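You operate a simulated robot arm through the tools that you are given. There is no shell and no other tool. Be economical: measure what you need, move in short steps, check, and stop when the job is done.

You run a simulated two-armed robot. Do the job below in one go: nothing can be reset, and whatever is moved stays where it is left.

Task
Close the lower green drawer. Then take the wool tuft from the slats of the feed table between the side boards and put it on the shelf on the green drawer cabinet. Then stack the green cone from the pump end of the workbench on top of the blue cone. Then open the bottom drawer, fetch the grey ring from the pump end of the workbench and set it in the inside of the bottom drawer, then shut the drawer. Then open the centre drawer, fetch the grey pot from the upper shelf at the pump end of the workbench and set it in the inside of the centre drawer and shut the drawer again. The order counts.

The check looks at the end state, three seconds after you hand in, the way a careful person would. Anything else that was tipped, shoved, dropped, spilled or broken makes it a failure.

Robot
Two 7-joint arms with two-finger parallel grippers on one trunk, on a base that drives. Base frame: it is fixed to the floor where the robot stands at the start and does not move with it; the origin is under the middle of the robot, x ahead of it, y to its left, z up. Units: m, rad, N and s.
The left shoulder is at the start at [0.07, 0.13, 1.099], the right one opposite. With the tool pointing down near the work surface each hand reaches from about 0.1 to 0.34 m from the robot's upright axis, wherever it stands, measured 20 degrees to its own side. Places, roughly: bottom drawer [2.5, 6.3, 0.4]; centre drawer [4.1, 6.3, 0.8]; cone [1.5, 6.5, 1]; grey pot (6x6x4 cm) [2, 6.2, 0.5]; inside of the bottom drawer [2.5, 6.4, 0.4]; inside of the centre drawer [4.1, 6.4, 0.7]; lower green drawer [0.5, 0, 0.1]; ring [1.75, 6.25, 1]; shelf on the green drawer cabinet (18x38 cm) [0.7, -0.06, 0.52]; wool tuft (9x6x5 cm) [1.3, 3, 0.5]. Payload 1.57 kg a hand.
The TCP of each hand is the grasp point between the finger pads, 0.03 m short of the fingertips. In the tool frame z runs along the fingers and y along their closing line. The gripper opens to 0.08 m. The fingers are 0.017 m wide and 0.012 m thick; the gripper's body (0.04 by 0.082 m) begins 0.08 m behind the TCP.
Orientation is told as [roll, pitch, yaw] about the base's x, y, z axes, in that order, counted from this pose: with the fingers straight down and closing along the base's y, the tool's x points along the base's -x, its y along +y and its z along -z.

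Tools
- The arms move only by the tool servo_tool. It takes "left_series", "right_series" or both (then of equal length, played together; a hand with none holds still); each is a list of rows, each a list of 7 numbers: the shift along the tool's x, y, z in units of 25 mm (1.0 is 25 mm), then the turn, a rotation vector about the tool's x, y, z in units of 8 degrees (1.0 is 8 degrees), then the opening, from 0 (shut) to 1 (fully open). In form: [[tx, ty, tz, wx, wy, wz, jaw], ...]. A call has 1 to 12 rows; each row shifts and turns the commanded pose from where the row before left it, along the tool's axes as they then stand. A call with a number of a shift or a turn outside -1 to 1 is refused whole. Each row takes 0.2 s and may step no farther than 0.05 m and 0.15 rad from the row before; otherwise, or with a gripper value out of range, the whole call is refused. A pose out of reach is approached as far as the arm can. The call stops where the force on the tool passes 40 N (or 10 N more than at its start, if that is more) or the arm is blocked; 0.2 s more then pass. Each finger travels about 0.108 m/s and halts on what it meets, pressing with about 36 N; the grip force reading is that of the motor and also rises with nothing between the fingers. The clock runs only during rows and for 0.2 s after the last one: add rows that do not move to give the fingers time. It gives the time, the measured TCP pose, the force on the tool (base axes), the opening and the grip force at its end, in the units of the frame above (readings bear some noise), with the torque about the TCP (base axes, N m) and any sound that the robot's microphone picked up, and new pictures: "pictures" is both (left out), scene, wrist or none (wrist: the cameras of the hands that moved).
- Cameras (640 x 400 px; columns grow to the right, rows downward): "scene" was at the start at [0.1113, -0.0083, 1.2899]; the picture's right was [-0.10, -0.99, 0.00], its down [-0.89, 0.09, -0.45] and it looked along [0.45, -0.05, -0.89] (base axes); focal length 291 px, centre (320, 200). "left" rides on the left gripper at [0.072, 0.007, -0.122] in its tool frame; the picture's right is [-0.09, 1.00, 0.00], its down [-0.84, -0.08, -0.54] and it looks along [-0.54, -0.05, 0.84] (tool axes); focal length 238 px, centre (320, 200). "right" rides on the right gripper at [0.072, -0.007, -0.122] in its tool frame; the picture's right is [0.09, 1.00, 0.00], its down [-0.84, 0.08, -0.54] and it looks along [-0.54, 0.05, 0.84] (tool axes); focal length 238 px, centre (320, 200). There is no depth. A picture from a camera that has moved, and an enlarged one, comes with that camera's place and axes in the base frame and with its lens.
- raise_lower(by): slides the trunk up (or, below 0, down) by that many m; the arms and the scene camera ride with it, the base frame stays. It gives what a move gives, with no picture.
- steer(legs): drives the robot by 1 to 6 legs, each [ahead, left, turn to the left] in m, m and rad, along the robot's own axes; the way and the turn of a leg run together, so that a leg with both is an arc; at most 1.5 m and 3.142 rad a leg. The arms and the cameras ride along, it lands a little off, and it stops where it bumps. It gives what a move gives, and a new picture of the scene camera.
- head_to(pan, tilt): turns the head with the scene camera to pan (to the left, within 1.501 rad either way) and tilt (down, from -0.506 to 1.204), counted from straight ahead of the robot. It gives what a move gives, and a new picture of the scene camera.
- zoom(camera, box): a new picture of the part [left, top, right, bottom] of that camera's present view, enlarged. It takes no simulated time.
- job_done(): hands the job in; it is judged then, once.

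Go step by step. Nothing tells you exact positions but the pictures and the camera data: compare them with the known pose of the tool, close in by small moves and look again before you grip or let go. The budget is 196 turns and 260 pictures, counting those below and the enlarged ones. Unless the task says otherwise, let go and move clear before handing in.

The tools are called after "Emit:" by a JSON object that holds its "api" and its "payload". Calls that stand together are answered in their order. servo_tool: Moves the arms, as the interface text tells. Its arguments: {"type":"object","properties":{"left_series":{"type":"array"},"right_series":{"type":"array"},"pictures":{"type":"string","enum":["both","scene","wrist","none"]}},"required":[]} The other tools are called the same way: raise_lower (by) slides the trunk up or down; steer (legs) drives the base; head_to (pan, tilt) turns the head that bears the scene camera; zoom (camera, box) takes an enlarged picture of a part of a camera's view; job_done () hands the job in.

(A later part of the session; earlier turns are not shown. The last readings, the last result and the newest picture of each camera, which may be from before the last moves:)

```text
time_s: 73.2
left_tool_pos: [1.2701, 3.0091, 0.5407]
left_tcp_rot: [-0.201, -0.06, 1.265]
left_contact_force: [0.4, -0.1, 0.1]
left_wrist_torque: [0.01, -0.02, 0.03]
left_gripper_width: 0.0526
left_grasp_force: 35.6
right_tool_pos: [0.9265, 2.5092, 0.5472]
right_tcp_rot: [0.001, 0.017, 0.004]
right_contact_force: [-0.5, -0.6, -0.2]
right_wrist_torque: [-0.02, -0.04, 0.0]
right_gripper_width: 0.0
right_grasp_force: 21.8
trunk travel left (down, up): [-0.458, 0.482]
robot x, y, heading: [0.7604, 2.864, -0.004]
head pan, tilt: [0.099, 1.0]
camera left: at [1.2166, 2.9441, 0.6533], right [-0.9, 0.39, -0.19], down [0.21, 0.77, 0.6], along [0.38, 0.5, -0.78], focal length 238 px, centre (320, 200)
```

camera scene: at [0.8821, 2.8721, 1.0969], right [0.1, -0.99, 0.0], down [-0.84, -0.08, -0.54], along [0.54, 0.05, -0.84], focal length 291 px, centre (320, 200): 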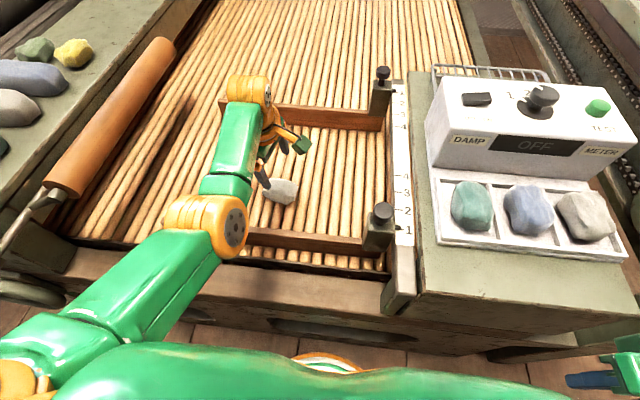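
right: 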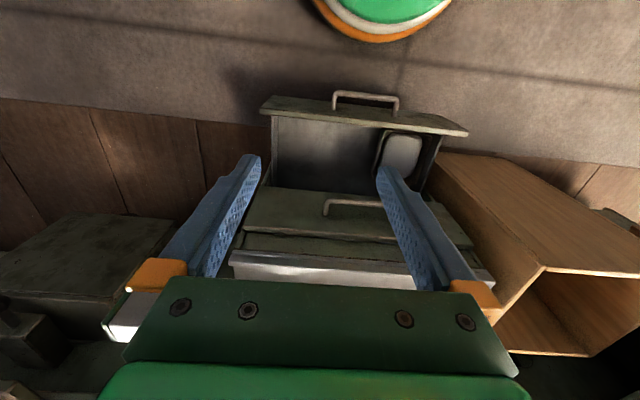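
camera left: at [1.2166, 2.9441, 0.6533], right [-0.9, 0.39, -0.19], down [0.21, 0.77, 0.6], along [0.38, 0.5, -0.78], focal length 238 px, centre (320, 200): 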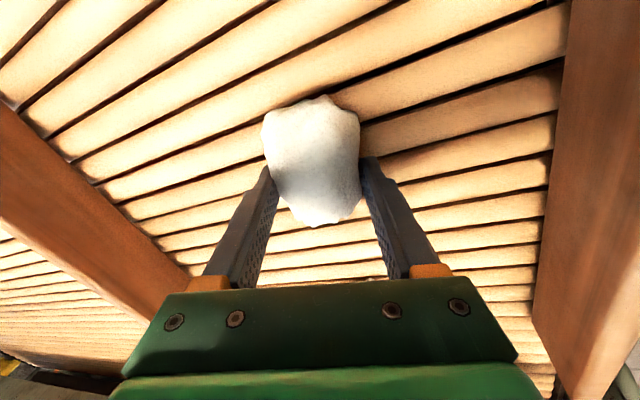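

The tuft is gripped at 53 mm width. Lifting it.

Emit:
{"api": "raise_lower", "payload": {"by": 0.4}}

Emit:
{"api": "servo_tool", "payload": {"left_series": [[0, 0, 0, -0.72, 0.22, 0, 0], [0, 0, 0, -0.72, 0.22, 0, 0], [0.3, 0.95, 0, 0, 0, 0, 0], [0.3, 0.95, 0, 0, 0, 0, 0], [0.3, 0.95, 0, 0, 0, 0, 0], [0.3, 0.95, 0, 0, 0, 0, 0], [0.3, 0.95, 0, 0, 0, 0, 0], [0.3, 0.95, 0, 0, 0, 0, 0]], "pictures": "wrist"}}

```text
time_s: 77.1
left_tool_pos: [1.2697, 3.0087, 0.9413]
left_tcp_rot: [-0.201, -0.063, 1.263]
left_contact_force: [0.1, -0.6, -1.0]
left_wrist_torque: [0.0, 0.03, -0.03]
left_gripper_width: 0.052
left_grasp_force: 36.3
right_tool_pos: [0.9261, 2.5092, 0.9483]
right_tcp_rot: [0.001, 0.017, 0.005]
right_contact_force: [-0.2, -0.4, 0.3]
right_wrist_torque: [0.04, -0.01, -0.01]
right_gripper_width: 0.0
right_grasp_force: 21.8
trunk travel left (down, up): [-0.858, 0.082]
robot x, y, heading: [0.7668, 2.867, 0.003]
head pan, tilt: [0.099, 1.0]
```

```text
time_s: 79.0
left_tool_pos: [1.1746, 3.0399, 0.9577]
left_tcp_rot: [-0.147, -0.09, 1.302]
left_contact_force: [0.1, -0.3, 0.2]
left_wrist_torque: [-0.02, -0.01, -0.01]
left_gripper_width: 0.0519
left_grasp_force: 36.0
left hand out of reach, approached as far as the arm can: row 2, 6, 7, 8
right_tool_pos: [0.9275, 2.5087, 0.9478]
right_tcp_rot: [0.002, 0.017, 0.004]
right_contact_force: [-1.0, 0.6, 0.1]
right_wrist_torque: [0.01, -0.01, 0.02]
right_gripper_width: 0.0
right_grasp_force: 21.7
trunk travel left (down, up): [-0.858, 0.082]
robot x, y, heading: [0.7593, 2.8687, 0.002]
head pan, tilt: [0.099, 1.0]
stopped in row 8 (left hand): the arm was blocked; the commanded pose is now the measured one
camera left: at [1.1291, 2.9679, 1.0689], right [-0.92, 0.36, -0.14], down [0.21, 0.76, 0.62], along [0.33, 0.54, -0.77], focal length 238 px, centre (320, 200)
```

left: 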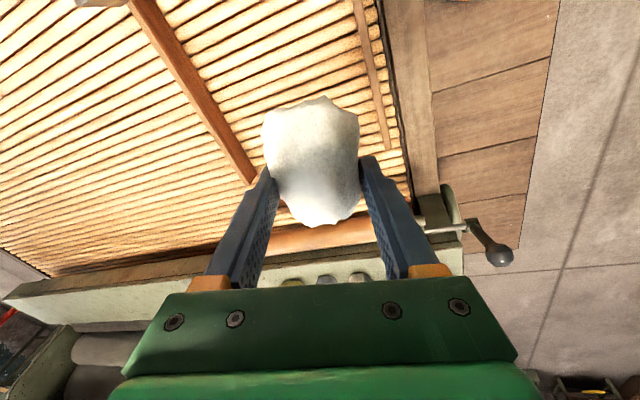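

The tuft is held firmly. I'll back out, turn toward -y, and drive down the aisle to the cabinet.

Emit:
{"api": "steer", "payload": {"legs": [[-0.56, 0, 0], [0, 0, -1.571], [1.5, 0, 0], [1.4, 0, 0]]}}

```text
time_s: 99.8
left_tool_pos: [0.3419, -0.4839, 0.9562]
left_tcp_rot: [-0.144, -0.089, -0.3]
left_contact_force: [0.0, 0.2, -0.3]
left_wrist_torque: [0.01, -0.02, -0.01]
left_gripper_width: 0.0523
left_grasp_force: 35.8
right_tool_pos: [-0.1826, -0.2214, 0.9473]
right_tcp_rot: [0.002, 0.017, -1.596]
right_contact_force: [0.1, 0.5, -0.5]
right_wrist_torque: [-0.01, 0.0, -0.03]
right_gripper_width: 0.0
right_grasp_force: 21.7
trunk travel left (down, up): [-0.858, 0.082]
robot x, y, heading: [0.18, -0.0693, -1.597]
head pan, tilt: [0.099, 1.0]
camera scene: at [0.1828, -0.1897, 1.418], right [-1.0, -0.07, 0.0], down [-0.06, 0.84, -0.54], along [0.04, -0.54, -0.84], focal length 291 px, centre (320, 200)
```

scene: 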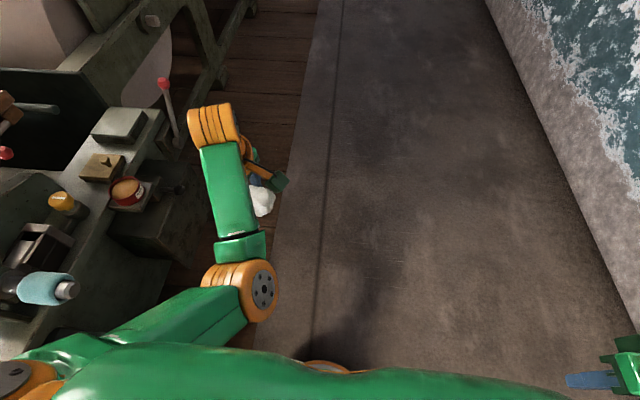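

At the cabinet end. I'll shift clear, turn to face the cabinet, and look at the shelf.

Emit:
{"api": "steer", "payload": {"legs": [[0.13, -0.15, 0], [0, 0, 1.597]]}}

```text
time_s: 105.2
left_tool_pos: [0.4408, -0.0312, 0.9558]
left_tcp_rot: [-0.142, -0.094, 1.276]
left_contact_force: [-0.2, -0.5, 0.4]
left_wrist_torque: [-0.01, -0.02, 0.0]
left_gripper_width: 0.0522
left_grasp_force: 36.6
right_tool_pos: [0.1812, -0.5587, 0.9483]
right_tcp_rot: [0.003, 0.017, -0.022]
right_contact_force: [1.1, 0.1, -0.1]
right_wrist_torque: [-0.03, -0.01, 0.01]
right_gripper_width: 0.0
right_grasp_force: 21.3
trunk travel left (down, up): [-0.858, 0.082]
robot x, y, heading: [0.028, -0.1972, -0.021]
head pan, tilt: [0.099, 1.0]
camera scene: at [0.1454, -0.1942, 1.4179], right [0.07, -1.0, 0.0], down [-0.84, -0.06, -0.54], along [0.54, 0.04, -0.84], focal length 291 px, centre (320, 200)
```

scene: 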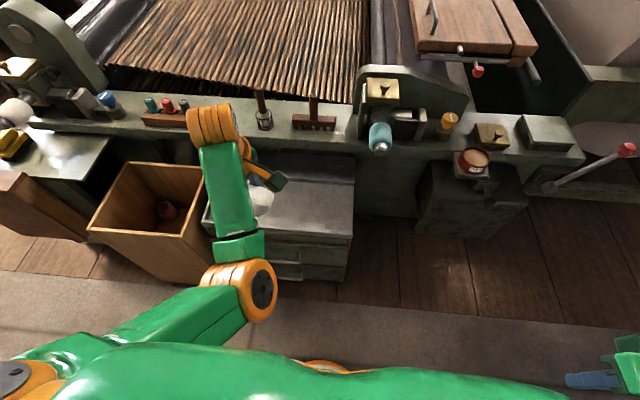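

The shelf plate is the grey top near (0.7,-0.06). I'll drive ahead 0.25 m so the tuft is above it, then check.

Emit:
{"api": "steer", "payload": {"legs": [[0.25, -0.02, 0.021]]}}

Emit:
{"api": "raise_lower", "payload": {"by": -0.25}}

Emit:
{"api": "head_to", "payload": {"pan": 0.2, "tilt": 0.9}}

Emit:
{"api": "servo_tool", "payload": {"left_series": [[0, 0, 0, 0, 0, 0, 0]], "pictures": "wrist"}}

```text
time_s: 107.0
left_tool_pos: [0.6851, -0.0453, 0.9574]
left_tcp_rot: [-0.143, -0.094, 1.3]
left_contact_force: [0.1, -0.7, -0.3]
left_wrist_torque: [-0.02, 0.0, 0.02]
left_gripper_width: 0.0522
left_grasp_force: 36.0
right_tool_pos: [0.4336, -0.5797, 0.9478]
right_tcp_rot: [0.003, 0.016, -0.004]
right_contact_force: [-0.2, -0.2, -0.2]
right_wrist_torque: [0.03, -0.02, 0.01]
right_gripper_width: 0.0001
right_grasp_force: 20.8
trunk travel left (down, up): [-0.858, 0.082]
robot x, y, heading: [0.2772, -0.2195, -0.005]
head pan, tilt: [0.099, 1.0]
camera scene: at [0.3907, -0.2152, 1.4181], right [0.09, -1.0, 0.0], down [-0.84, -0.08, -0.54], along [0.54, 0.05, -0.84], focal length 291 px, centre (320, 200)
```

scene: 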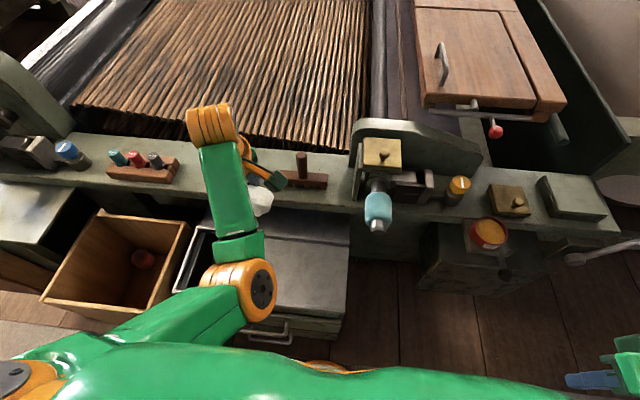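

```text
time_s: 109.6
left_tool_pos: [0.6865, -0.0457, 0.7064]
left_tcp_rot: [-0.14, -0.098, 1.3]
left_contact_force: [-0.3, -0.1, 0.3]
left_wrist_torque: [0.03, -0.02, 0.02]
left_gripper_width: 0.0519
left_grasp_force: 36.1
right_tool_pos: [0.4344, -0.5796, 0.6977]
right_tcp_rot: [0.001, 0.017, -0.004]
right_contact_force: [-0.5, -0.1, 0.0]
right_wrist_torque: [-0.04, 0.02, -0.01]
right_gripper_width: 0.0
right_grasp_force: 20.8
trunk travel left (down, up): [-0.608, 0.332]
robot x, y, heading: [0.2781, -0.2183, -0.008]
head pan, tilt: [0.099, 1.0]
```

```text
time_s: 110.3
left_tool_pos: [0.6852, -0.0468, 0.7058]
left_tcp_rot: [-0.142, -0.098, 1.298]
left_contact_force: [-0.8, -0.1, -0.3]
left_wrist_torque: [0.01, 0.04, 0.01]
left_gripper_width: 0.0522
left_grasp_force: 36.1
right_tool_pos: [0.4357, -0.5799, 0.697]
right_tcp_rot: [0.001, 0.018, -0.001]
right_contact_force: [-0.2, 0.1, -0.4]
right_wrist_torque: [0.01, -0.02, 0.03]
right_gripper_width: 0.0
right_grasp_force: 21.3
trunk travel left (down, up): [-0.608, 0.332]
robot x, y, heading: [0.2799, -0.2193, -0.006]
head pan, tilt: [0.201, 0.901]
camera scene: at [0.3979, -0.2074, 1.1751], right [0.19, -0.98, 0.0], down [-0.77, -0.15, -0.62], along [0.61, 0.12, -0.78], focal length 291 px, centre (320, 200)
```

scene: 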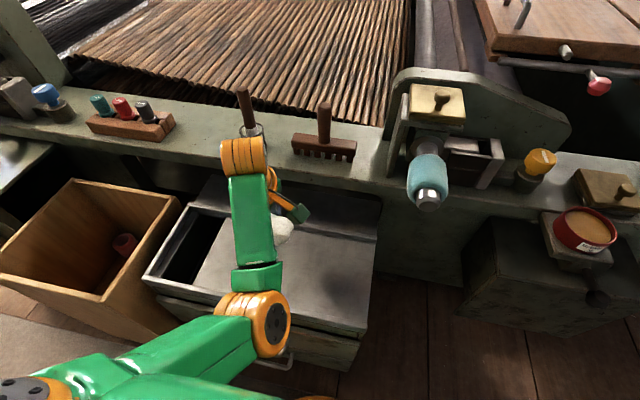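

```text
time_s: 110.7
left_tool_pos: [0.6862, -0.0458, 0.7058]
left_tcp_rot: [-0.143, -0.097, 1.299]
left_contact_force: [-0.5, -0.6, 0.4]
left_wrist_torque: [-0.02, 0.04, 0.01]
left_gripper_width: 0.0521
left_grasp_force: 36.1
right_tool_pos: [0.4354, -0.5794, 0.6971]
right_tcp_rot: [0.001, 0.017, -0.003]
right_contact_force: [0.6, -0.7, -0.4]
right_wrist_torque: [-0.02, 0.0, 0.0]
right_gripper_width: 0.0
right_grasp_force: 21.3
trunk travel left (down, up): [-0.608, 0.332]
robot x, y, heading: [0.274, -0.2172, -0.007]
head pan, tilt: [0.201, 0.901]
camera left: at [0.6407, -0.1187, 0.8172], right [-0.92, 0.37, -0.13], down [0.21, 0.75, 0.63], along [0.33, 0.55, -0.77], focal length 238 px, centre (320, 200)
```

left: 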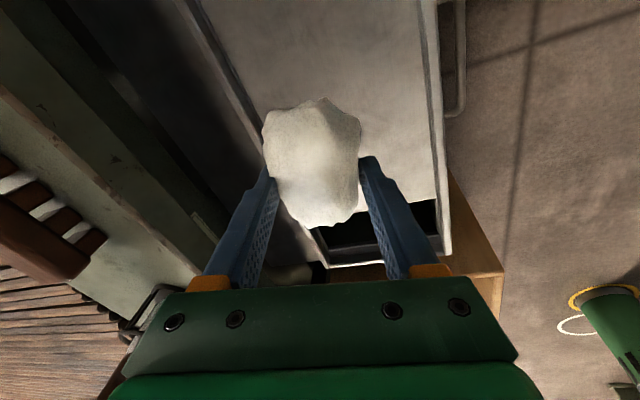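

The point beneath the tuft is in the middle of the plate. Lowering gently toward contact.

Emit:
{"api": "raise_lower", "payload": {"by": -0.125}}

Emit:
{"api": "servo_tool", "payload": {"left_series": [[0, 0, 0, 0, 0, 0, 0]], "pictures": "wrist"}}

```text
time_s: 112.2
left_tool_pos: [0.6865, -0.0459, 0.5818]
left_tcp_rot: [-0.139, -0.098, 1.298]
left_contact_force: [0.3, -0.4, -0.2]
left_wrist_torque: [0.0, 0.02, 0.01]
left_gripper_width: 0.0521
left_grasp_force: 36.2
right_tool_pos: [0.4352, -0.5798, 0.5726]
right_tcp_rot: [0.001, 0.017, -0.004]
right_contact_force: [-0.3, 0.5, -0.7]
right_wrist_torque: [-0.02, 0.0, -0.01]
right_gripper_width: 0.0
right_grasp_force: 21.5
trunk travel left (down, up): [-0.483, 0.457]
robot x, y, heading: [0.2729, -0.2208, -0.004]
head pan, tilt: [0.201, 0.901]
```

```text
time_s: 112.6
left_tool_pos: [0.6864, -0.0463, 0.5815]
left_tcp_rot: [-0.141, -0.096, 1.297]
left_contact_force: [0.7, -1.1, -0.3]
left_wrist_torque: [-0.01, -0.03, -0.01]
left_gripper_width: 0.052
left_grasp_force: 36.2
right_tool_pos: [0.4339, -0.5794, 0.5727]
right_tcp_rot: [0.002, 0.018, -0.003]
right_contact_force: [-0.1, 0.2, -0.7]
right_wrist_torque: [0.02, 0.02, 0.01]
right_gripper_width: 0.0
right_grasp_force: 21.8
trunk travel left (down, up): [-0.483, 0.457]
robot x, y, heading: [0.2733, -0.2203, 0.0]
head pan, tilt: [0.201, 0.901]
camera left: at [0.6407, -0.1187, 0.6923], right [-0.92, 0.37, -0.13], down [0.21, 0.75, 0.63], along [0.33, 0.55, -0.77], focal length 238 px, centre (320, 200)
```

left: 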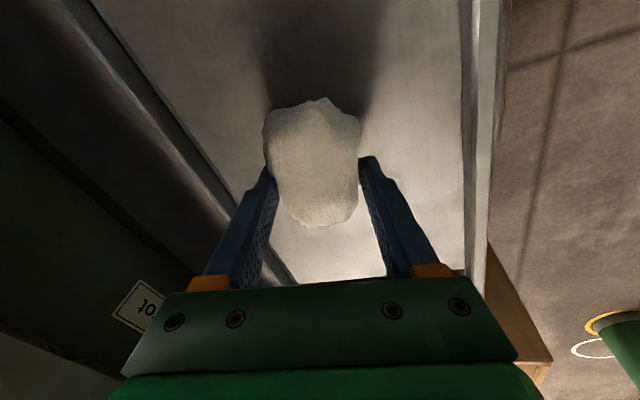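

Emit:
{"api": "servo_tool", "payload": {"left_series": [[0, 0, 0.3, 0, 0, 0, 0], [0, 0, 0.3, 0, 0, 0, 0]], "pictures": "none"}}

Emit:
{"api": "servo_tool", "payload": {"left_series": [[0, 0, 0.2, 0, 0, 0, 0], [0, 0, 0, 0, 0, 0, 0]], "pictures": "none"}}

```text
time_s: 113.2
left_tool_pos: [0.6893, -0.041, 0.5667]
left_tcp_rot: [-0.145, -0.103, 1.304]
left_contact_force: [-0.7, -0.6, 0.3]
left_wrist_torque: [0.05, 0.0, 0.0]
left_gripper_width: 0.0521
left_grasp_force: 36.3
right_tool_pos: [0.435, -0.5801, 0.5727]
right_tcp_rot: [0.0, 0.018, -0.005]
right_contact_force: [-0.3, -0.4, 0.3]
right_wrist_torque: [0.01, 0.0, -0.03]
right_gripper_width: 0.0001
right_grasp_force: 21.5
trunk travel left (down, up): [-0.483, 0.457]
robot x, y, heading: [0.2783, -0.2219, -0.004]
head pan, tilt: [0.201, 0.901]
```

```text
time_s: 113.8
left_tool_pos: [0.6885, -0.0406, 0.564]
left_tcp_rot: [-0.144, -0.111, 1.304]
left_contact_force: [4.2, 0.8, 14.3]
left_wrist_torque: [-0.42, -0.33, 0.1]
left_gripper_width: 0.0522
left_grasp_force: 35.6
right_tool_pos: [0.4344, -0.5808, 0.5729]
right_tcp_rot: [0.003, 0.014, -0.003]
right_contact_force: [0.1, -0.1, -0.3]
right_wrist_torque: [0.02, -0.04, 0.01]
right_gripper_width: 0.0
right_grasp_force: 21.4
trunk travel left (down, up): [-0.483, 0.457]
robot x, y, heading: [0.274, -0.2207, -0.009]
head pan, tilt: [0.201, 0.901]
```

Contact at z=0.564 with 14 N. I'll open slowly and look.

Emit:
{"api": "servo_tool", "payload": {"left_series": [[0, 0, 0, 0, 0, 0, 0.7], [0, 0, 0, 0, 0, 0, 0.85], [0, 0, 0, 0, 0, 0, 1], [0, 0, 0, 0, 0, 0, 1]], "pictures": "wrist"}}

Emit:
{"api": "raise_lower", "payload": {"by": 0.3}}

Emit:
{"api": "servo_tool", "payload": {"left_series": [[0, 0, 0, 0, 0, 0, 1]], "pictures": "both"}}

```text
time_s: 114.8
left_tool_pos: [0.6894, -0.039, 0.5605]
left_tcp_rot: [-0.137, -0.107, 1.304]
left_contact_force: [0.5, 0.9, 1.0]
left_wrist_torque: [0.0, -0.01, 0.0]
left_gripper_width: 0.0798
left_grasp_force: 0.2
right_tool_pos: [0.4368, -0.5807, 0.5725]
right_tcp_rot: [0.001, 0.019, -0.004]
right_contact_force: [-0.4, -1.0, 0.1]
right_wrist_torque: [0.02, 0.0, 0.0]
right_gripper_width: 0.0
right_grasp_force: 21.3
trunk travel left (down, up): [-0.483, 0.457]
robot x, y, heading: [0.2727, -0.2184, -0.007]
head pan, tilt: [0.201, 0.901]
camera left: at [0.6444, -0.114, 0.6716], right [-0.92, 0.36, -0.13], down [0.2, 0.75, 0.63], along [0.32, 0.56, -0.76], focal length 238 px, centre (320, 200)
```

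left: 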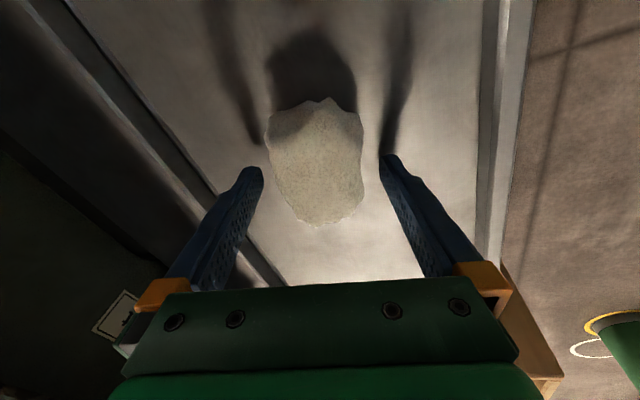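

```text
time_s: 117.8
left_tool_pos: [0.6891, -0.0394, 0.8604]
left_tcp_rot: [-0.139, -0.105, 1.304]
left_contact_force: [-0.1, -0.4, -0.1]
left_wrist_torque: [0.03, -0.01, -0.02]
left_gripper_width: 0.0802
left_grasp_force: 0.0
right_tool_pos: [0.4352, -0.5802, 0.8718]
right_tcp_rot: [0.001, 0.016, -0.003]
right_contact_force: [0.7, 0.3, 0.0]
right_wrist_torque: [-0.03, 0.03, 0.02]
right_gripper_width: 0.0
right_grasp_force: 21.5
trunk travel left (down, up): [-0.783, 0.157]
robot x, y, heading: [0.277, -0.22, -0.007]
head pan, tilt: [0.201, 0.901]
```

```text
time_s: 118.2
left_tool_pos: [0.6907, -0.038, 0.8615]
left_tcp_rot: [-0.138, -0.107, 1.308]
left_contact_force: [0.3, 0.5, -1.0]
left_wrist_torque: [-0.04, 0.01, -0.02]
left_gripper_width: 0.0799
left_grasp_force: 0.1
right_tool_pos: [0.4365, -0.5799, 0.8717]
right_tcp_rot: [0.001, 0.017, -0.001]
right_contact_force: [0.5, -0.1, 0.4]
right_wrist_torque: [-0.03, 0.0, 0.0]
right_gripper_width: 0.0
right_grasp_force: 21.3
trunk travel left (down, up): [-0.783, 0.157]
robot x, y, heading: [0.2768, -0.2221, -0.009]
head pan, tilt: [0.201, 0.901]
camera scene: at [0.3978, -0.2073, 1.3501], right [0.19, -0.98, 0.0], down [-0.77, -0.15, -0.62], along [0.61, 0.12, -0.78], focal length 291 px, centre (320, 200)
camera left: at [0.6444, -0.114, 0.9716], right [-0.92, 0.36, -0.13], down [0.2, 0.75, 0.63], along [0.32, 0.56, -0.76], focal length 238 px, centre (320, 200)
```

scene: 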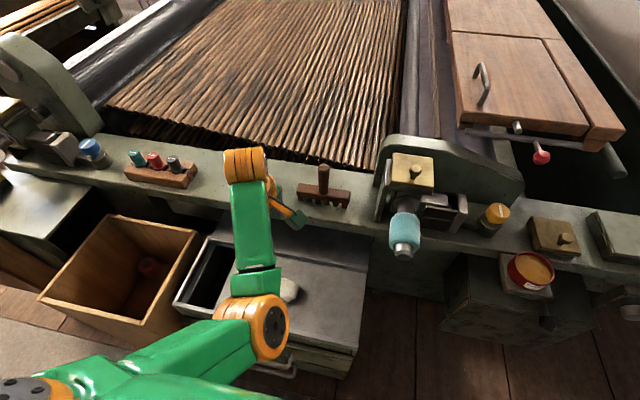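
left: 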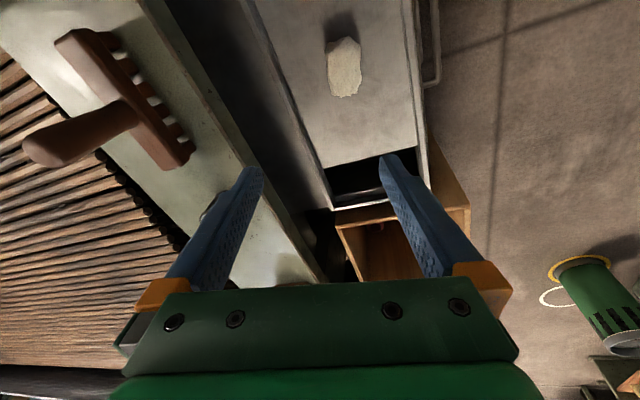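

The tuft lies on the shelf. I'll back off, straighten the left hand, and head up the aisle to the workbench at y≈6.3.

Emit:
{"api": "steer", "payload": {"legs": [[-0.25, 0, 0.008]]}}

Emit:
{"api": "servo_tool", "payload": {"left_series": [[0, 0, 0, -0.6, 0.2, 1, 1], [0, 0, 0, -0.6, 0.2, 0.8, 1], [0, 0, 0, 0, 0, 1, 1], [0, 0, 0, 0, 0, 1, 1], [0, 0, 0, 0, 0, 1, 1], [0, 0, 0, 0, 0, 1, 1], [0, 0, 0, 0, 0, 1, 1], [0, 0, 0, 0, 0, 1, 1], [0, 0, 0, 0, 0, 1, 1], [0, 0, 0, 0, 0, 0.5, 1]], "right_series": [[0, 1, 0.4, 0, 0, 0, 1], [0, 1, 0.4, 0, 0, 0, 1], [0, 1, 0.4, 0, 0, 0, 1], [-0.3, 1, 0.4, 0, 0, 0, 1], [-0.6, 1, 0.4, 0, 0, 0, 1], [-0.6, 1, 0, 0, 0, 0, 1], [-0.6, 1, 0, 0, 0, 0, 1], [-0.6, 1, 0, 0, 0, 0, 1], [-0.6, 0.5, 0, 0, 0, 0, 1], [0, 0, 0, 0, 0, 0, 1]], "pictures": "none"}}

Emit:
{"api": "servo_tool", "payload": {"left_series": [[1, 0, 0, 0, 0, 0, 1], [1, 0, 0, 0, 0, 0, 1], [1, 0, 0, 0, 0, 0, 1], [1, 0, 0, 0, 0, 0, 1]], "pictures": "scene"}}

```text
time_s: 120.0
left_tool_pos: [0.4424, -0.0353, 0.8601]
left_tcp_rot: [-0.139, -0.108, 1.314]
left_contact_force: [0.3, 0.7, -0.3]
left_wrist_torque: [-0.01, 0.02, -0.01]
left_gripper_width: 0.0801
left_grasp_force: 0.2
right_tool_pos: [0.1935, -0.5782, 0.872]
right_tcp_rot: [0.003, 0.018, 0.005]
right_contact_force: [0.4, 0.1, -0.1]
right_wrist_torque: [-0.01, 0.0, 0.0]
right_gripper_width: 0.0
right_grasp_force: 21.4
trunk travel left (down, up): [-0.783, 0.157]
robot x, y, heading: [0.0289, -0.2186, -0.0]
head pan, tilt: [0.201, 0.901]
camera scene: at [0.1534, -0.2058, 1.35], right [0.2, -0.98, 0.0], down [-0.77, -0.16, -0.62], along [0.61, 0.13, -0.78], focal length 291 px, centre (320, 200)
```

scene: 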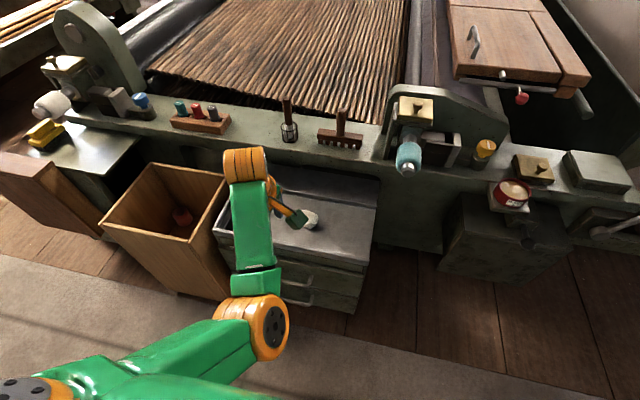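

```text
refused: row 1 steps farther than a row can; nothing moved
```

```text
time_s: 120.8
left_tool_pos: [0.4729, -0.075, 0.9165]
left_tcp_rot: [-0.31, -0.185, 1.38]
left_contact_force: [-0.5, 0.3, 0.2]
left_wrist_torque: [-0.01, -0.03, 0.0]
left_gripper_width: 0.0801
left_grasp_force: 0.0
right_tool_pos: [0.1918, -0.5781, 0.8729]
right_tcp_rot: [0.001, 0.017, 0.006]
right_contact_force: [0.6, -0.5, -0.2]
right_wrist_torque: [-0.02, 0.0, 0.01]
right_gripper_width: 0.0
right_grasp_force: 21.1
trunk travel left (down, up): [-0.783, 0.157]
robot x, y, heading: [0.0292, -0.2231, 0.001]
head pan, tilt: [0.201, 0.901]
stopped in row 3 (left hand): the arm was blocked; the commanded pose is now the measured one
camera scene: at [0.1515, -0.2062, 1.3502], right [0.2, -0.98, 0.0], down [-0.77, -0.16, -0.62], along [0.61, 0.13, -0.78], focal length 291 px, centre (320, 200)
```

scene: 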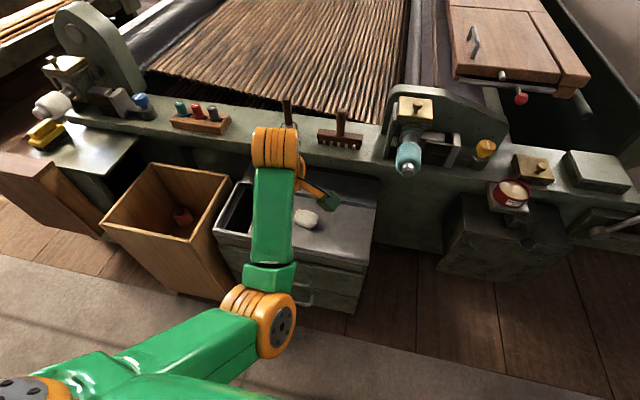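

The combined turn was too large for one row; I'll unwind the yaw alone first.

Emit:
{"api": "servo_tool", "payload": {"left_series": [[0, 0, 0, 0, 0, 1, 1], [0, 0, 0, 0, 0, 1, 1], [0, 0, 0, 0, 0, 1, 1], [0, 0, 0, 0, 0, 1, 1], [0, 0, 0, 0, 0, 1, 1], [0, 0, 0, 0, 0, 1, 1], [0, 0, 0, 0, 0, 1, 1], [0, 0, 0, 0, 0, 1, 1], [0, 0, 0, 0, 0, 1, 1], [0, 0, 0, 0, 0, 0, 1]], "right_series": [[0, 1, 0.4, 0, 0, 0, 1], [0, 1, 0.4, 0, 0, 0, 1], [0, 1, 0.4, 0, 0, 0, 1], [-0.3, 1, 0.4, 0, 0, 0, 1], [-0.6, 1, 0.4, 0, 0, 0, 1], [-0.6, 1, 0, 0, 0, 0, 1], [-0.6, 1, 0, 0, 0, 0, 1], [-0.6, 1, 0, 0, 0, 0, 1], [-0.6, 0.5, 0, 0, 0, 0, 1], [0, 0, 0, 0, 0, 0, 1]], "pictures": "none"}}

```text
time_s: 123.0
left_tool_pos: [0.4722, -0.0811, 0.9147]
left_tcp_rot: [0.077, -0.343, 0.07]
left_contact_force: [-0.8, -0.7, -0.8]
left_wrist_torque: [0.07, 0.01, 0.0]
left_gripper_width: 0.0799
left_grasp_force: 0.1
right_tool_pos: [0.2794, -0.3689, 0.8154]
right_tcp_rot: [0.001, 0.016, 0.005]
right_contact_force: [-0.7, 0.7, -0.4]
right_wrist_torque: [-0.01, -0.01, -0.03]
right_gripper_width: 0.0798
right_grasp_force: 0.0
right hand out of reach, approached as far as the arm can: row 3, 4
trunk travel left (down, up): [-0.783, 0.157]
robot x, y, heading: [0.028, -0.2241, 0.008]
head pan, tilt: [0.201, 0.901]
```

Emit:
{"api": "servo_tool", "payload": {"left_series": [[0, 0, 0, 0, 0.9, 0, 1], [0, 0, 0, 0, 0.9, 0, 1], [0, 0, 0, 0.55, 0.66, 0.5, 1], [1, 0, 0.5, 0, 0, 0, 1], [1, 0, 0.5, 0, 0, 0, 1], [1, 0, 0.5, 0, 0, 0, 1], [1, 0, 0.5, 0, 0, 0, 1], [1, 0, 0.5, 0, 0, 0, 1], [1, 0, 0.5, 0, 0, 0, 1], [1, 0, 0.5, 0, 0, 0, 1], [0, 0, 0, 0, 0, 0, 1]], "pictures": "none"}}

Emit:
{"api": "head_to", "payload": {"pan": 0, "tilt": 0.45}}

Emit:
{"api": "steer", "payload": {"legs": [[0, 0, 1.563]]}}

```text
time_s: 124.9
left_tool_pos: [0.446, -0.0497, 0.8938]
left_tcp_rot: [0.042, -0.227, 0.059]
left_contact_force: [0.8, -0.2, -0.3]
left_wrist_torque: [0.01, 0.0, -0.01]
left_gripper_width: 0.0797
left_grasp_force: 0.1
left hand out of reach, approached as far as the arm can: row 4, 5, 6, 7, 8
right_tool_pos: [0.2801, -0.3689, 0.8142]
right_tcp_rot: [0.003, 0.015, 0.003]
right_contact_force: [-0.3, 0.8, -0.3]
right_wrist_torque: [-0.03, 0.0, -0.03]
right_gripper_width: 0.0802
right_grasp_force: 0.0
trunk travel left (down, up): [-0.783, 0.157]
robot x, y, heading: [0.0287, -0.2194, 0.006]
head pan, tilt: [0.201, 0.901]
stopped in row 9 (left hand): the arm was blocked; the commanded pose is now the measured one
```

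```text
time_s: 125.8
left_tool_pos: [0.4455, -0.0498, 0.8925]
left_tcp_rot: [0.041, -0.225, 0.06]
left_contact_force: [-0.8, -0.1, -0.3]
left_wrist_torque: [0.02, 0.02, 0.02]
left_gripper_width: 0.0799
left_grasp_force: 0.0
right_tool_pos: [0.2792, -0.3694, 0.8155]
right_tcp_rot: [0.001, 0.016, 0.004]
right_contact_force: [0.6, -0.7, -0.4]
right_wrist_torque: [0.0, -0.01, -0.01]
right_gripper_width: 0.0799
right_grasp_force: 0.0
trunk travel left (down, up): [-0.783, 0.157]
robot x, y, heading: [0.0322, -0.2203, 0.006]
head pan, tilt: [0.0, 0.45]
camera scene: at [0.1698, -0.2207, 1.3884], right [0.0, -1.0, 0.0], down [-0.44, 0.0, -0.9], along [0.9, 0.0, -0.44], focal length 291 px, centre (320, 200)
```

scene: 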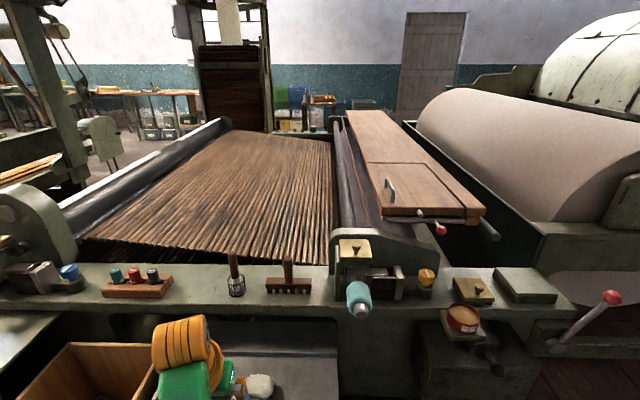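

```text
time_s: 129.9
left_tool_pos: [-0.126, 0.2022, 0.8912]
left_tcp_rot: [0.042, -0.223, 1.595]
left_contact_force: [-0.2, -0.1, 0.0]
left_wrist_torque: [0.0, 0.03, -0.02]
left_gripper_width: 0.0801
left_grasp_force: 0.0
right_tool_pos: [0.1877, 0.0264, 0.8149]
right_tcp_rot: [0.003, 0.017, 1.539]
right_contact_force: [0.0, 0.3, 0.0]
right_wrist_torque: [-0.01, 0.02, 0.01]
right_gripper_width: 0.0798
right_grasp_force: 0.0
trunk travel left (down, up): [-0.783, 0.157]
robot x, y, heading: [0.0273, -0.2187, 1.54]
head pan, tilt: [0.0, 0.45]
camera scene: at [0.0323, -0.0791, 1.3885], right [1.0, -0.03, 0.0], down [-0.01, -0.44, -0.9], along [0.03, 0.9, -0.44], focal length 291 px, centre (320, 200)
```

scene: 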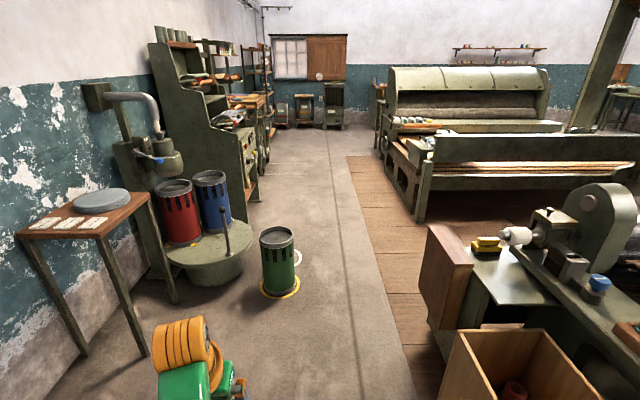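

The left arm stuck in an awkward configuration; I'll try freeing it by swinging outward while retracting.

Emit:
{"api": "servo_tool", "payload": {"left_series": [[0, 1, 0, 0, 0, 0, 1], [0, 1, 0, 0, 0, 0, 1], [0.5, 1, 0, 0, 0, 0, 1], [0.5, 1, 0, 0, 0, 0, 1], [0.5, 1, 0, 0, 0, 0, 1], [0.5, 1, 0, 0, 0, 0, 1]], "pictures": "none"}}

Emit:
{"api": "head_to", "payload": {"pan": 0.3, "tilt": 1.1}}

```text
time_s: 131.3
left_tool_pos: [-0.2758, 0.1486, 0.8858]
left_tcp_rot: [0.041, -0.224, 1.595]
left_contact_force: [0.0, -0.4, 0.7]
left_wrist_torque: [0.02, 0.04, -0.01]
left_gripper_width: 0.08
left_grasp_force: 0.0
right_tool_pos: [0.1863, 0.0266, 0.8153]
right_tcp_rot: [0.0, 0.018, 1.54]
right_contact_force: [0.2, 0.4, 0.3]
right_wrist_torque: [0.01, -0.04, 0.02]
right_gripper_width: 0.0801
right_grasp_force: 0.0
trunk travel left (down, up): [-0.783, 0.157]
robot x, y, heading: [0.0302, -0.2182, 1.535]
head pan, tilt: [0.0, 0.45]
```

```text
time_s: 132.3
left_tool_pos: [-0.2746, 0.1486, 0.8861]
left_tcp_rot: [0.041, -0.225, 1.595]
left_contact_force: [-0.4, 0.3, -0.2]
left_wrist_torque: [0.0, 0.0, -0.01]
left_gripper_width: 0.0799
left_grasp_force: 0.0
right_tool_pos: [0.1873, 0.0264, 0.8148]
right_tcp_rot: [0.002, 0.017, 1.543]
right_contact_force: [-0.9, 0.1, -0.3]
right_wrist_torque: [0.0, 0.01, 0.0]
right_gripper_width: 0.0801
right_grasp_force: 0.1
trunk travel left (down, up): [-0.783, 0.157]
robot x, y, heading: [0.0263, -0.22, 1.542]
head pan, tilt: [0.3, 1.1]
camera scene: at [0.0125, -0.11, 1.3364], right [0.96, 0.27, 0.0], down [0.24, -0.86, -0.45], along [-0.12, 0.44, -0.89], focal length 291 px, centre (320, 200)
```

scene: 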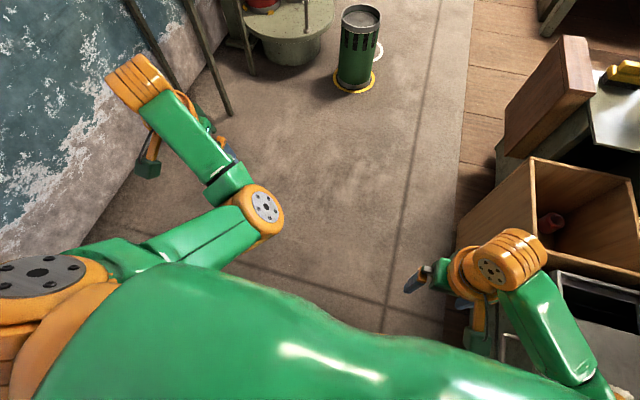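

The left elbow has folded inward. I'll turn to give the left side free space, stretch the arm out to the side, and bring it back so the elbow goes outward.

Emit:
{"api": "steer", "payload": {"legs": [[0, 0, -1.2]]}}

Emit:
{"api": "servo_tool", "payload": {"left_series": [[0, 1, 0, 0, 0, 0, 1], [0.5, 1, 0, 0, 0, 0, 1], [0.5, 1, 0, 0, 0, 0, 1], [1, 1, 0, 0, 0, 0, 1], [1, 1, 0, 0, 0, 0, 1], [1, 0.5, 0, 0, 0, 0, 1], [1, 0.5, 0, 0, 0, 0, 1], [1, 0, 0, 0, 0, 0, 1]], "pictures": "scene"}}

```text
time_s: 135.7
left_tool_pos: [0.2637, 0.1966, 0.8868]
left_tcp_rot: [0.043, -0.223, 0.392]
left_contact_force: [-0.2, 0.1, -0.2]
left_wrist_torque: [0.0, -0.01, -0.01]
left_gripper_width: 0.0803
left_grasp_force: 0.1
right_tool_pos: [0.3141, -0.279, 0.8152]
right_tcp_rot: [0.001, 0.017, 0.337]
right_contact_force: [0.2, 0.8, 1.0]
right_wrist_torque: [0.0, 0.01, -0.01]
right_gripper_width: 0.0802
right_grasp_force: 0.1
trunk travel left (down, up): [-0.783, 0.157]
robot x, y, heading: [0.0289, -0.2209, 0.341]
head pan, tilt: [0.3, 1.1]
camera scene: at [0.1259, -0.1669, 1.3363], right [0.59, -0.8, 0.0], down [-0.72, -0.53, -0.45], along [0.37, 0.27, -0.89], focal length 291 px, centre (320, 200)
```

scene: 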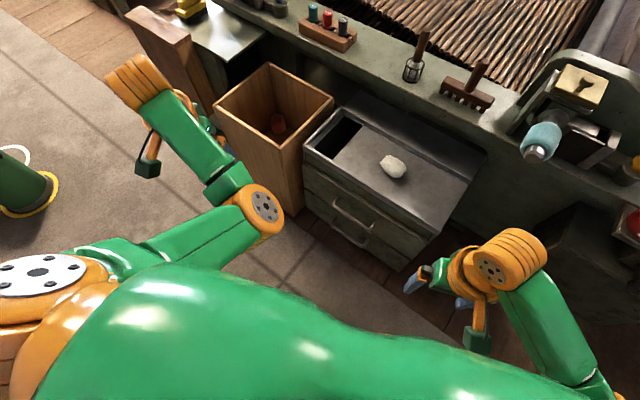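

```text
time_s: 137.5
left_tool_pos: [0.0698, 0.2773, 0.8596]
left_tcp_rot: [0.042, -0.224, 0.392]
left_contact_force: [-0.2, 0.0, -0.2]
left_wrist_torque: [0.03, 0.0, 0.0]
left_gripper_width: 0.08
left_grasp_force: 0.1
right_tool_pos: [0.3154, -0.2803, 0.8153]
right_tcp_rot: [0.001, 0.014, 0.338]
right_contact_force: [-0.2, 0.6, 0.0]
right_wrist_torque: [-0.01, -0.02, -0.01]
right_gripper_width: 0.0799
right_grasp_force: 0.0
trunk travel left (down, up): [-0.783, 0.157]
robot x, y, heading: [0.0277, -0.2183, 0.336]
head pan, tilt: [0.3, 1.1]
camera scene: at [0.1253, -0.1673, 1.3364], right [0.59, -0.8, 0.0], down [-0.72, -0.53, -0.45], along [0.37, 0.27, -0.89], focal length 291 px, centre (320, 200)
```

scene: 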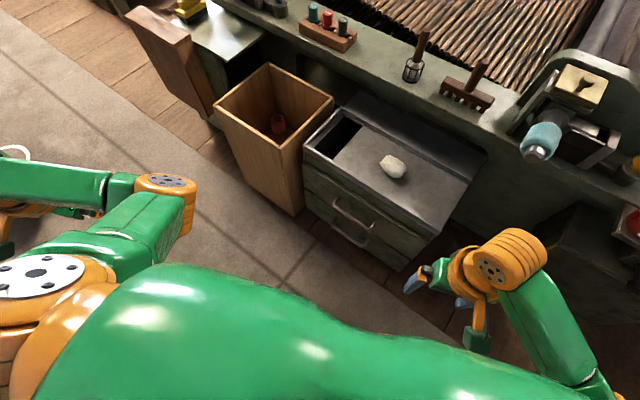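

Emit:
{"api": "servo_tool", "payload": {"left_series": [[0.7, 1, 0, 0, 0, 0, 1], [0.7, 1, 0, 0, 0, 0, 1], [0.7, 1, 0, 0, 0, 0, 1], [0.7, 1, 0, 0, 0, 0, 1], [0, 0, -1, 0, 0, 0, 1], [0, 0, -1, 0, 0, 0, 1], [0, 0, -1, 0, 0, 0, 1], [0, 0, -1, 0, 0, 0, 1]], "pictures": "none"}}

Emit:
{"api": "servo_tool", "payload": {"left_series": [[-1, 0, 0, 0, 0, 0, 1], [-1, 0, 0, 0, 0, 0, 1], [-1, -0.5, 0, 0, 0, 0, 1], [-1, -0.5, 0, 0, 0, 0, 1], [-1, -0.5, 0, 0, 0, 0, 1], [-1, -0.5, 0, 0, 0, 0, 1], [-1, -0.5, 0, 0, 0, 0, 1], [-1, -0.5, 0, 0, 0, 0, 1]], "pictures": "scene"}}

```text
time_s: 139.3
left_tool_pos: [-0.0519, 0.3309, 0.9443]
left_tcp_rot: [0.042, -0.224, 0.393]
left_contact_force: [-0.1, 0.5, -0.3]
left_wrist_torque: [0.02, -0.02, 0.02]
left_gripper_width: 0.0801
left_grasp_force: 0.2
right_tool_pos: [0.3157, -0.2796, 0.8155]
right_tcp_rot: [0.002, 0.018, 0.339]
right_contact_force: [0.5, 0.2, 0.5]
right_wrist_torque: [0.0, -0.04, 0.01]
right_gripper_width: 0.0801
right_grasp_force: 0.1
trunk travel left (down, up): [-0.783, 0.157]
robot x, y, heading: [0.0274, -0.2181, 0.338]
head pan, tilt: [0.3, 1.1]
```

```text
time_s: 141.1
left_tool_pos: [0.1585, 0.3375, 0.9856]
left_tcp_rot: [0.044, -0.22, 0.394]
left_contact_force: [0.7, 0.1, -0.6]
left_wrist_torque: [0.07, 0.04, 0.0]
left_gripper_width: 0.0799
left_grasp_force: 0.0
right_tool_pos: [0.3159, -0.2794, 0.8157]
right_tcp_rot: [0.001, 0.016, 0.339]
right_contact_force: [0.0, -1.2, -0.4]
right_wrist_torque: [-0.01, 0.01, 0.0]
right_gripper_width: 0.0801
right_grasp_force: 0.1
trunk travel left (down, up): [-0.783, 0.157]
robot x, y, heading: [0.026, -0.2184, 0.333]
head pan, tilt: [0.3, 1.1]
camera scene: at [0.1268, -0.1673, 1.3362], right [0.59, -0.8, 0.0], down [-0.72, -0.53, -0.45], along [0.36, 0.27, -0.89], focal length 291 px, centre (320, 200)
```

scene: 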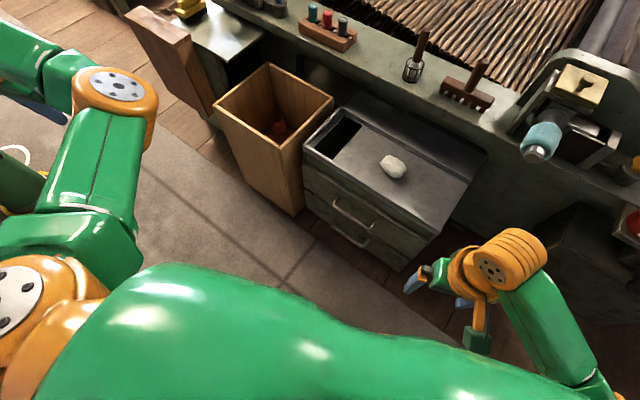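

Emit:
{"api": "servo_tool", "payload": {"left_series": [[0, 1, -0.4, 0, 0, 0, 1], [0, 1, -0.4, 0, 0, 0, 1], [0, 1, -0.4, 0, 0, 0, 1], [0, 1, 0, 0, 0, 0, 1], [0, 1, 0, 0, 0, 0, 1], [0, 1, 0, 0, 0, 0, 1], [0, 0, 0, 0, 0, 0, 1]], "pictures": "scene"}}

```text
time_s: 142.7
left_tool_pos: [0.1096, 0.4153, 1.0143]
left_tcp_rot: [0.041, -0.225, 0.392]
left_contact_force: [-0.6, 0.6, -0.1]
left_wrist_torque: [0.01, 0.03, -0.03]
left_gripper_width: 0.0801
left_grasp_force: 0.0
left hand out of reach, approached as far as the arm can: row 4, 5, 6
right_tool_pos: [0.3149, -0.2802, 0.8151]
right_tcp_rot: [0.002, 0.017, 0.34]
right_contact_force: [-0.4, 1.3, 0.7]
right_wrist_torque: [-0.02, 0.0, 0.03]
right_gripper_width: 0.0799
right_grasp_force: 0.1
trunk travel left (down, up): [-0.783, 0.157]
robot x, y, heading: [0.0271, -0.2178, 0.338]
head pan, tilt: [0.3, 1.1]
camera scene: at [0.126, -0.1671, 1.3363], right [0.59, -0.8, 0.0], down [-0.72, -0.53, -0.45], along [0.36, 0.27, -0.89], focal length 291 px, centre (320, 200)
```

scene: 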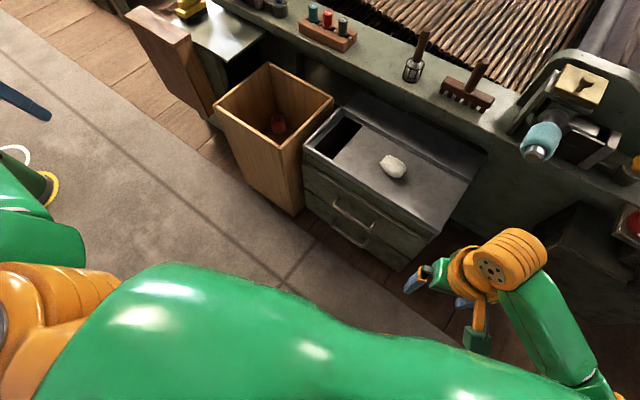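

The arm is now fully stretched with the elbow outside; bringing the hand straight inward and down.

Emit:
{"api": "servo_tool", "payload": {"left_series": [[0, -1, 0.4, 0, 0, 0, 1], [0, -1, 0.4, 0, 0.3, 0, 1], [0, -1, 0.4, 0, 0.3, 0, 1], [0, -1, 0.4, 0, 0.3, 0, 1], [0, -1, 0.4, 0, 0.3, 0, 1], [0, -1, 0.4, 0, 0.3, 0, 1], [0, -1, 0.4, 0, 0, 0, 1], [0, -1, 0.4, 0, 0, 0, 1], [0, -1, 0.4, 0, 0, 0, 1], [0, -1, 0.4, 0, 0, 0, 1], [0, -1, 0.4, 0, 0, 0, 1]], "pictures": "scene"}}

```text
time_s: 145.1
left_tool_pos: [0.2249, 0.1698, 0.8945]
left_tcp_rot: [0.04, -0.014, 0.401]
left_contact_force: [0.0, -0.4, -0.3]
left_wrist_torque: [0.0, 0.02, 0.01]
left_gripper_width: 0.08
left_grasp_force: 0.0
right_tool_pos: [0.3152, -0.279, 0.8146]
right_tcp_rot: [0.001, 0.017, 0.338]
right_contact_force: [0.4, -0.2, 0.4]
right_wrist_torque: [0.0, 0.0, 0.03]
right_gripper_width: 0.0798
right_grasp_force: 0.1
trunk travel left (down, up): [-0.783, 0.157]
robot x, y, heading: [0.0301, -0.2186, 0.338]
head pan, tilt: [0.3, 1.1]
camera scene: at [0.1262, -0.1681, 1.3363], right [0.59, -0.8, 0.0], down [-0.72, -0.53, -0.45], along [0.36, 0.27, -0.89], focal length 291 px, centre (320, 200)
```

scene: 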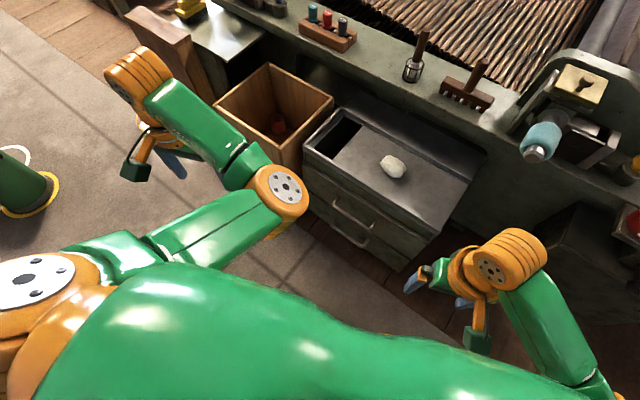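

The elbow stays inside, so I'll rely on the right arm for the rest and park the left hand at its side. Raise the trunk and drive up the aisle for a look at the workbench.

Emit:
{"api": "raise_lower", "payload": {"by": 0.15}}

Emit:
{"api": "head_to", "payload": {"pan": 0, "tilt": 0.4}}

Emit:
{"api": "steer", "payload": {"legs": [[0, 0, 1.233], [0, -0.19, 0], [1.5, 0, 0], [1.5, 0, 0], [1.4, 0, 0]]}}

```text
time_s: 146.9
left_tool_pos: [0.2244, 0.1703, 1.0437]
left_tcp_rot: [0.041, -0.014, 0.401]
left_contact_force: [-0.5, 0.3, 0.3]
left_wrist_torque: [0.0, 0.0, 0.03]
left_gripper_width: 0.0801
left_grasp_force: 0.1
right_tool_pos: [0.3149, -0.2796, 0.9658]
right_tcp_rot: [0.001, 0.018, 0.337]
right_contact_force: [-0.4, 0.0, -0.2]
right_wrist_torque: [-0.02, 0.02, 0.0]
right_gripper_width: 0.0798
right_grasp_force: 0.1
trunk travel left (down, up): [-0.933, 0.007]
robot x, y, heading: [0.0293, -0.2186, 0.333]
head pan, tilt: [0.3, 1.1]
```

```text
time_s: 148.0
left_tool_pos: [0.2242, 0.1696, 1.0441]
left_tcp_rot: [0.04, -0.013, 0.4]
left_contact_force: [-0.5, 0.0, 0.1]
left_wrist_torque: [-0.02, 0.03, -0.01]
left_gripper_width: 0.0799
left_grasp_force: 0.0
right_tool_pos: [0.3151, -0.279, 0.9654]
right_tcp_rot: [0.002, 0.017, 0.338]
right_contact_force: [0.4, -0.1, 0.2]
right_wrist_torque: [0.0, -0.02, 0.02]
right_gripper_width: 0.08
right_grasp_force: 0.0
trunk travel left (down, up): [-0.933, 0.007]
robot x, y, heading: [0.031, -0.2202, 0.333]
head pan, tilt: [0.0, 0.4]
camera scene: at [0.1625, -0.174, 1.5431], right [0.33, -0.94, 0.0], down [-0.37, -0.13, -0.92], along [0.87, 0.3, -0.39], focal length 291 px, centre (320, 200)
```

scene: 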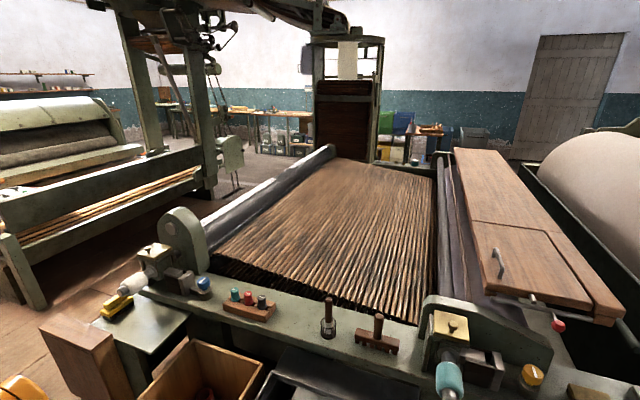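

```text
time_s: 173.2
left_tool_pos: [-0.1423, 4.4834, 1.0438]
left_tcp_rot: [0.041, -0.014, 1.655]
left_contact_force: [-0.6, -0.4, 0.2]
left_wrist_torque: [0.01, -0.01, -0.03]
left_gripper_width: 0.0801
left_grasp_force: 0.1
right_tool_pos: [0.3112, 4.4287, 0.9653]
right_tcp_rot: [0.001, 0.015, 1.591]
right_contact_force: [-0.1, 0.4, 0.0]
right_wrist_torque: [-0.03, 0.0, 0.02]
right_gripper_width: 0.0799
right_grasp_force: 0.2
trunk travel left (down, up): [-0.933, 0.007]
robot x, y, heading: [0.1665, 4.1798, 1.588]
head pan, tilt: [0.0, 0.4]
camera scene: at [0.1624, 4.3162, 1.5432], right [1.0, 0.02, 0.0], down [0.01, -0.39, -0.92], along [-0.02, 0.92, -0.39], focal length 291 px, centre (320, 200)
```

scene: 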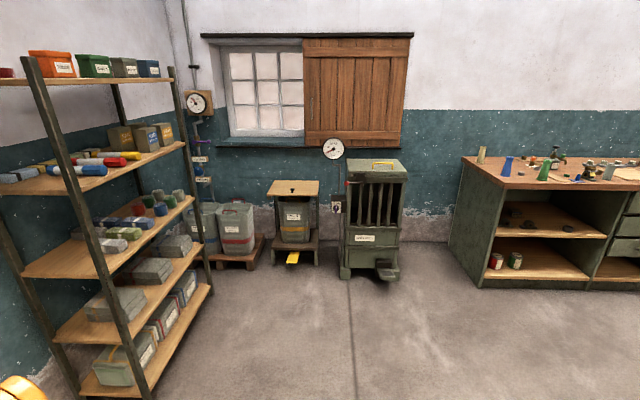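

The workbench is on the right, with the cones on top at its near end. I'll pan right for the whole bench.

Emit:
{"api": "head_to", "payload": {"pan": -0.8, "tilt": 0.3}}

```text
time_s: 174.3
left_tool_pos: [-0.1436, 4.4824, 1.0438]
left_tcp_rot: [0.04, -0.015, 1.655]
left_contact_force: [-0.9, 1.4, -0.9]
left_wrist_torque: [0.01, 0.0, 0.01]
left_gripper_width: 0.0802
left_grasp_force: 0.1
right_tool_pos: [0.3118, 4.4295, 0.9661]
right_tcp_rot: [0.001, 0.016, 1.592]
right_contact_force: [1.3, 1.0, -0.4]
right_wrist_torque: [-0.01, 0.05, -0.02]
right_gripper_width: 0.0798
right_grasp_force: 0.0
trunk travel left (down, up): [-0.933, 0.007]
robot x, y, heading: [0.1658, 4.1782, 1.589]
head pan, tilt: [-0.799, 0.3]
camera scene: at [0.2297, 4.2907, 1.5524], right [0.71, -0.7, 0.0], down [-0.21, -0.21, -0.96], along [0.67, 0.68, -0.3], focal length 291 px, centre (320, 200)
```

scene: 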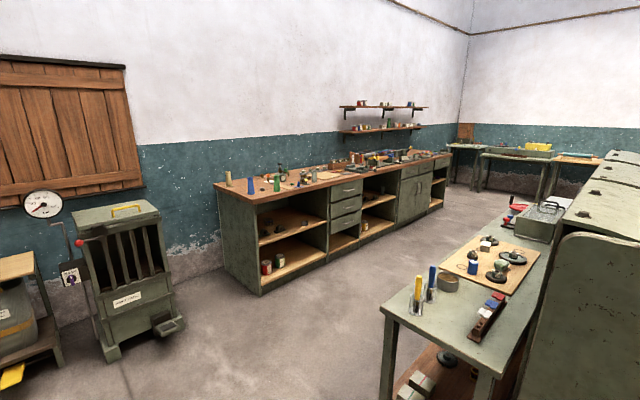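

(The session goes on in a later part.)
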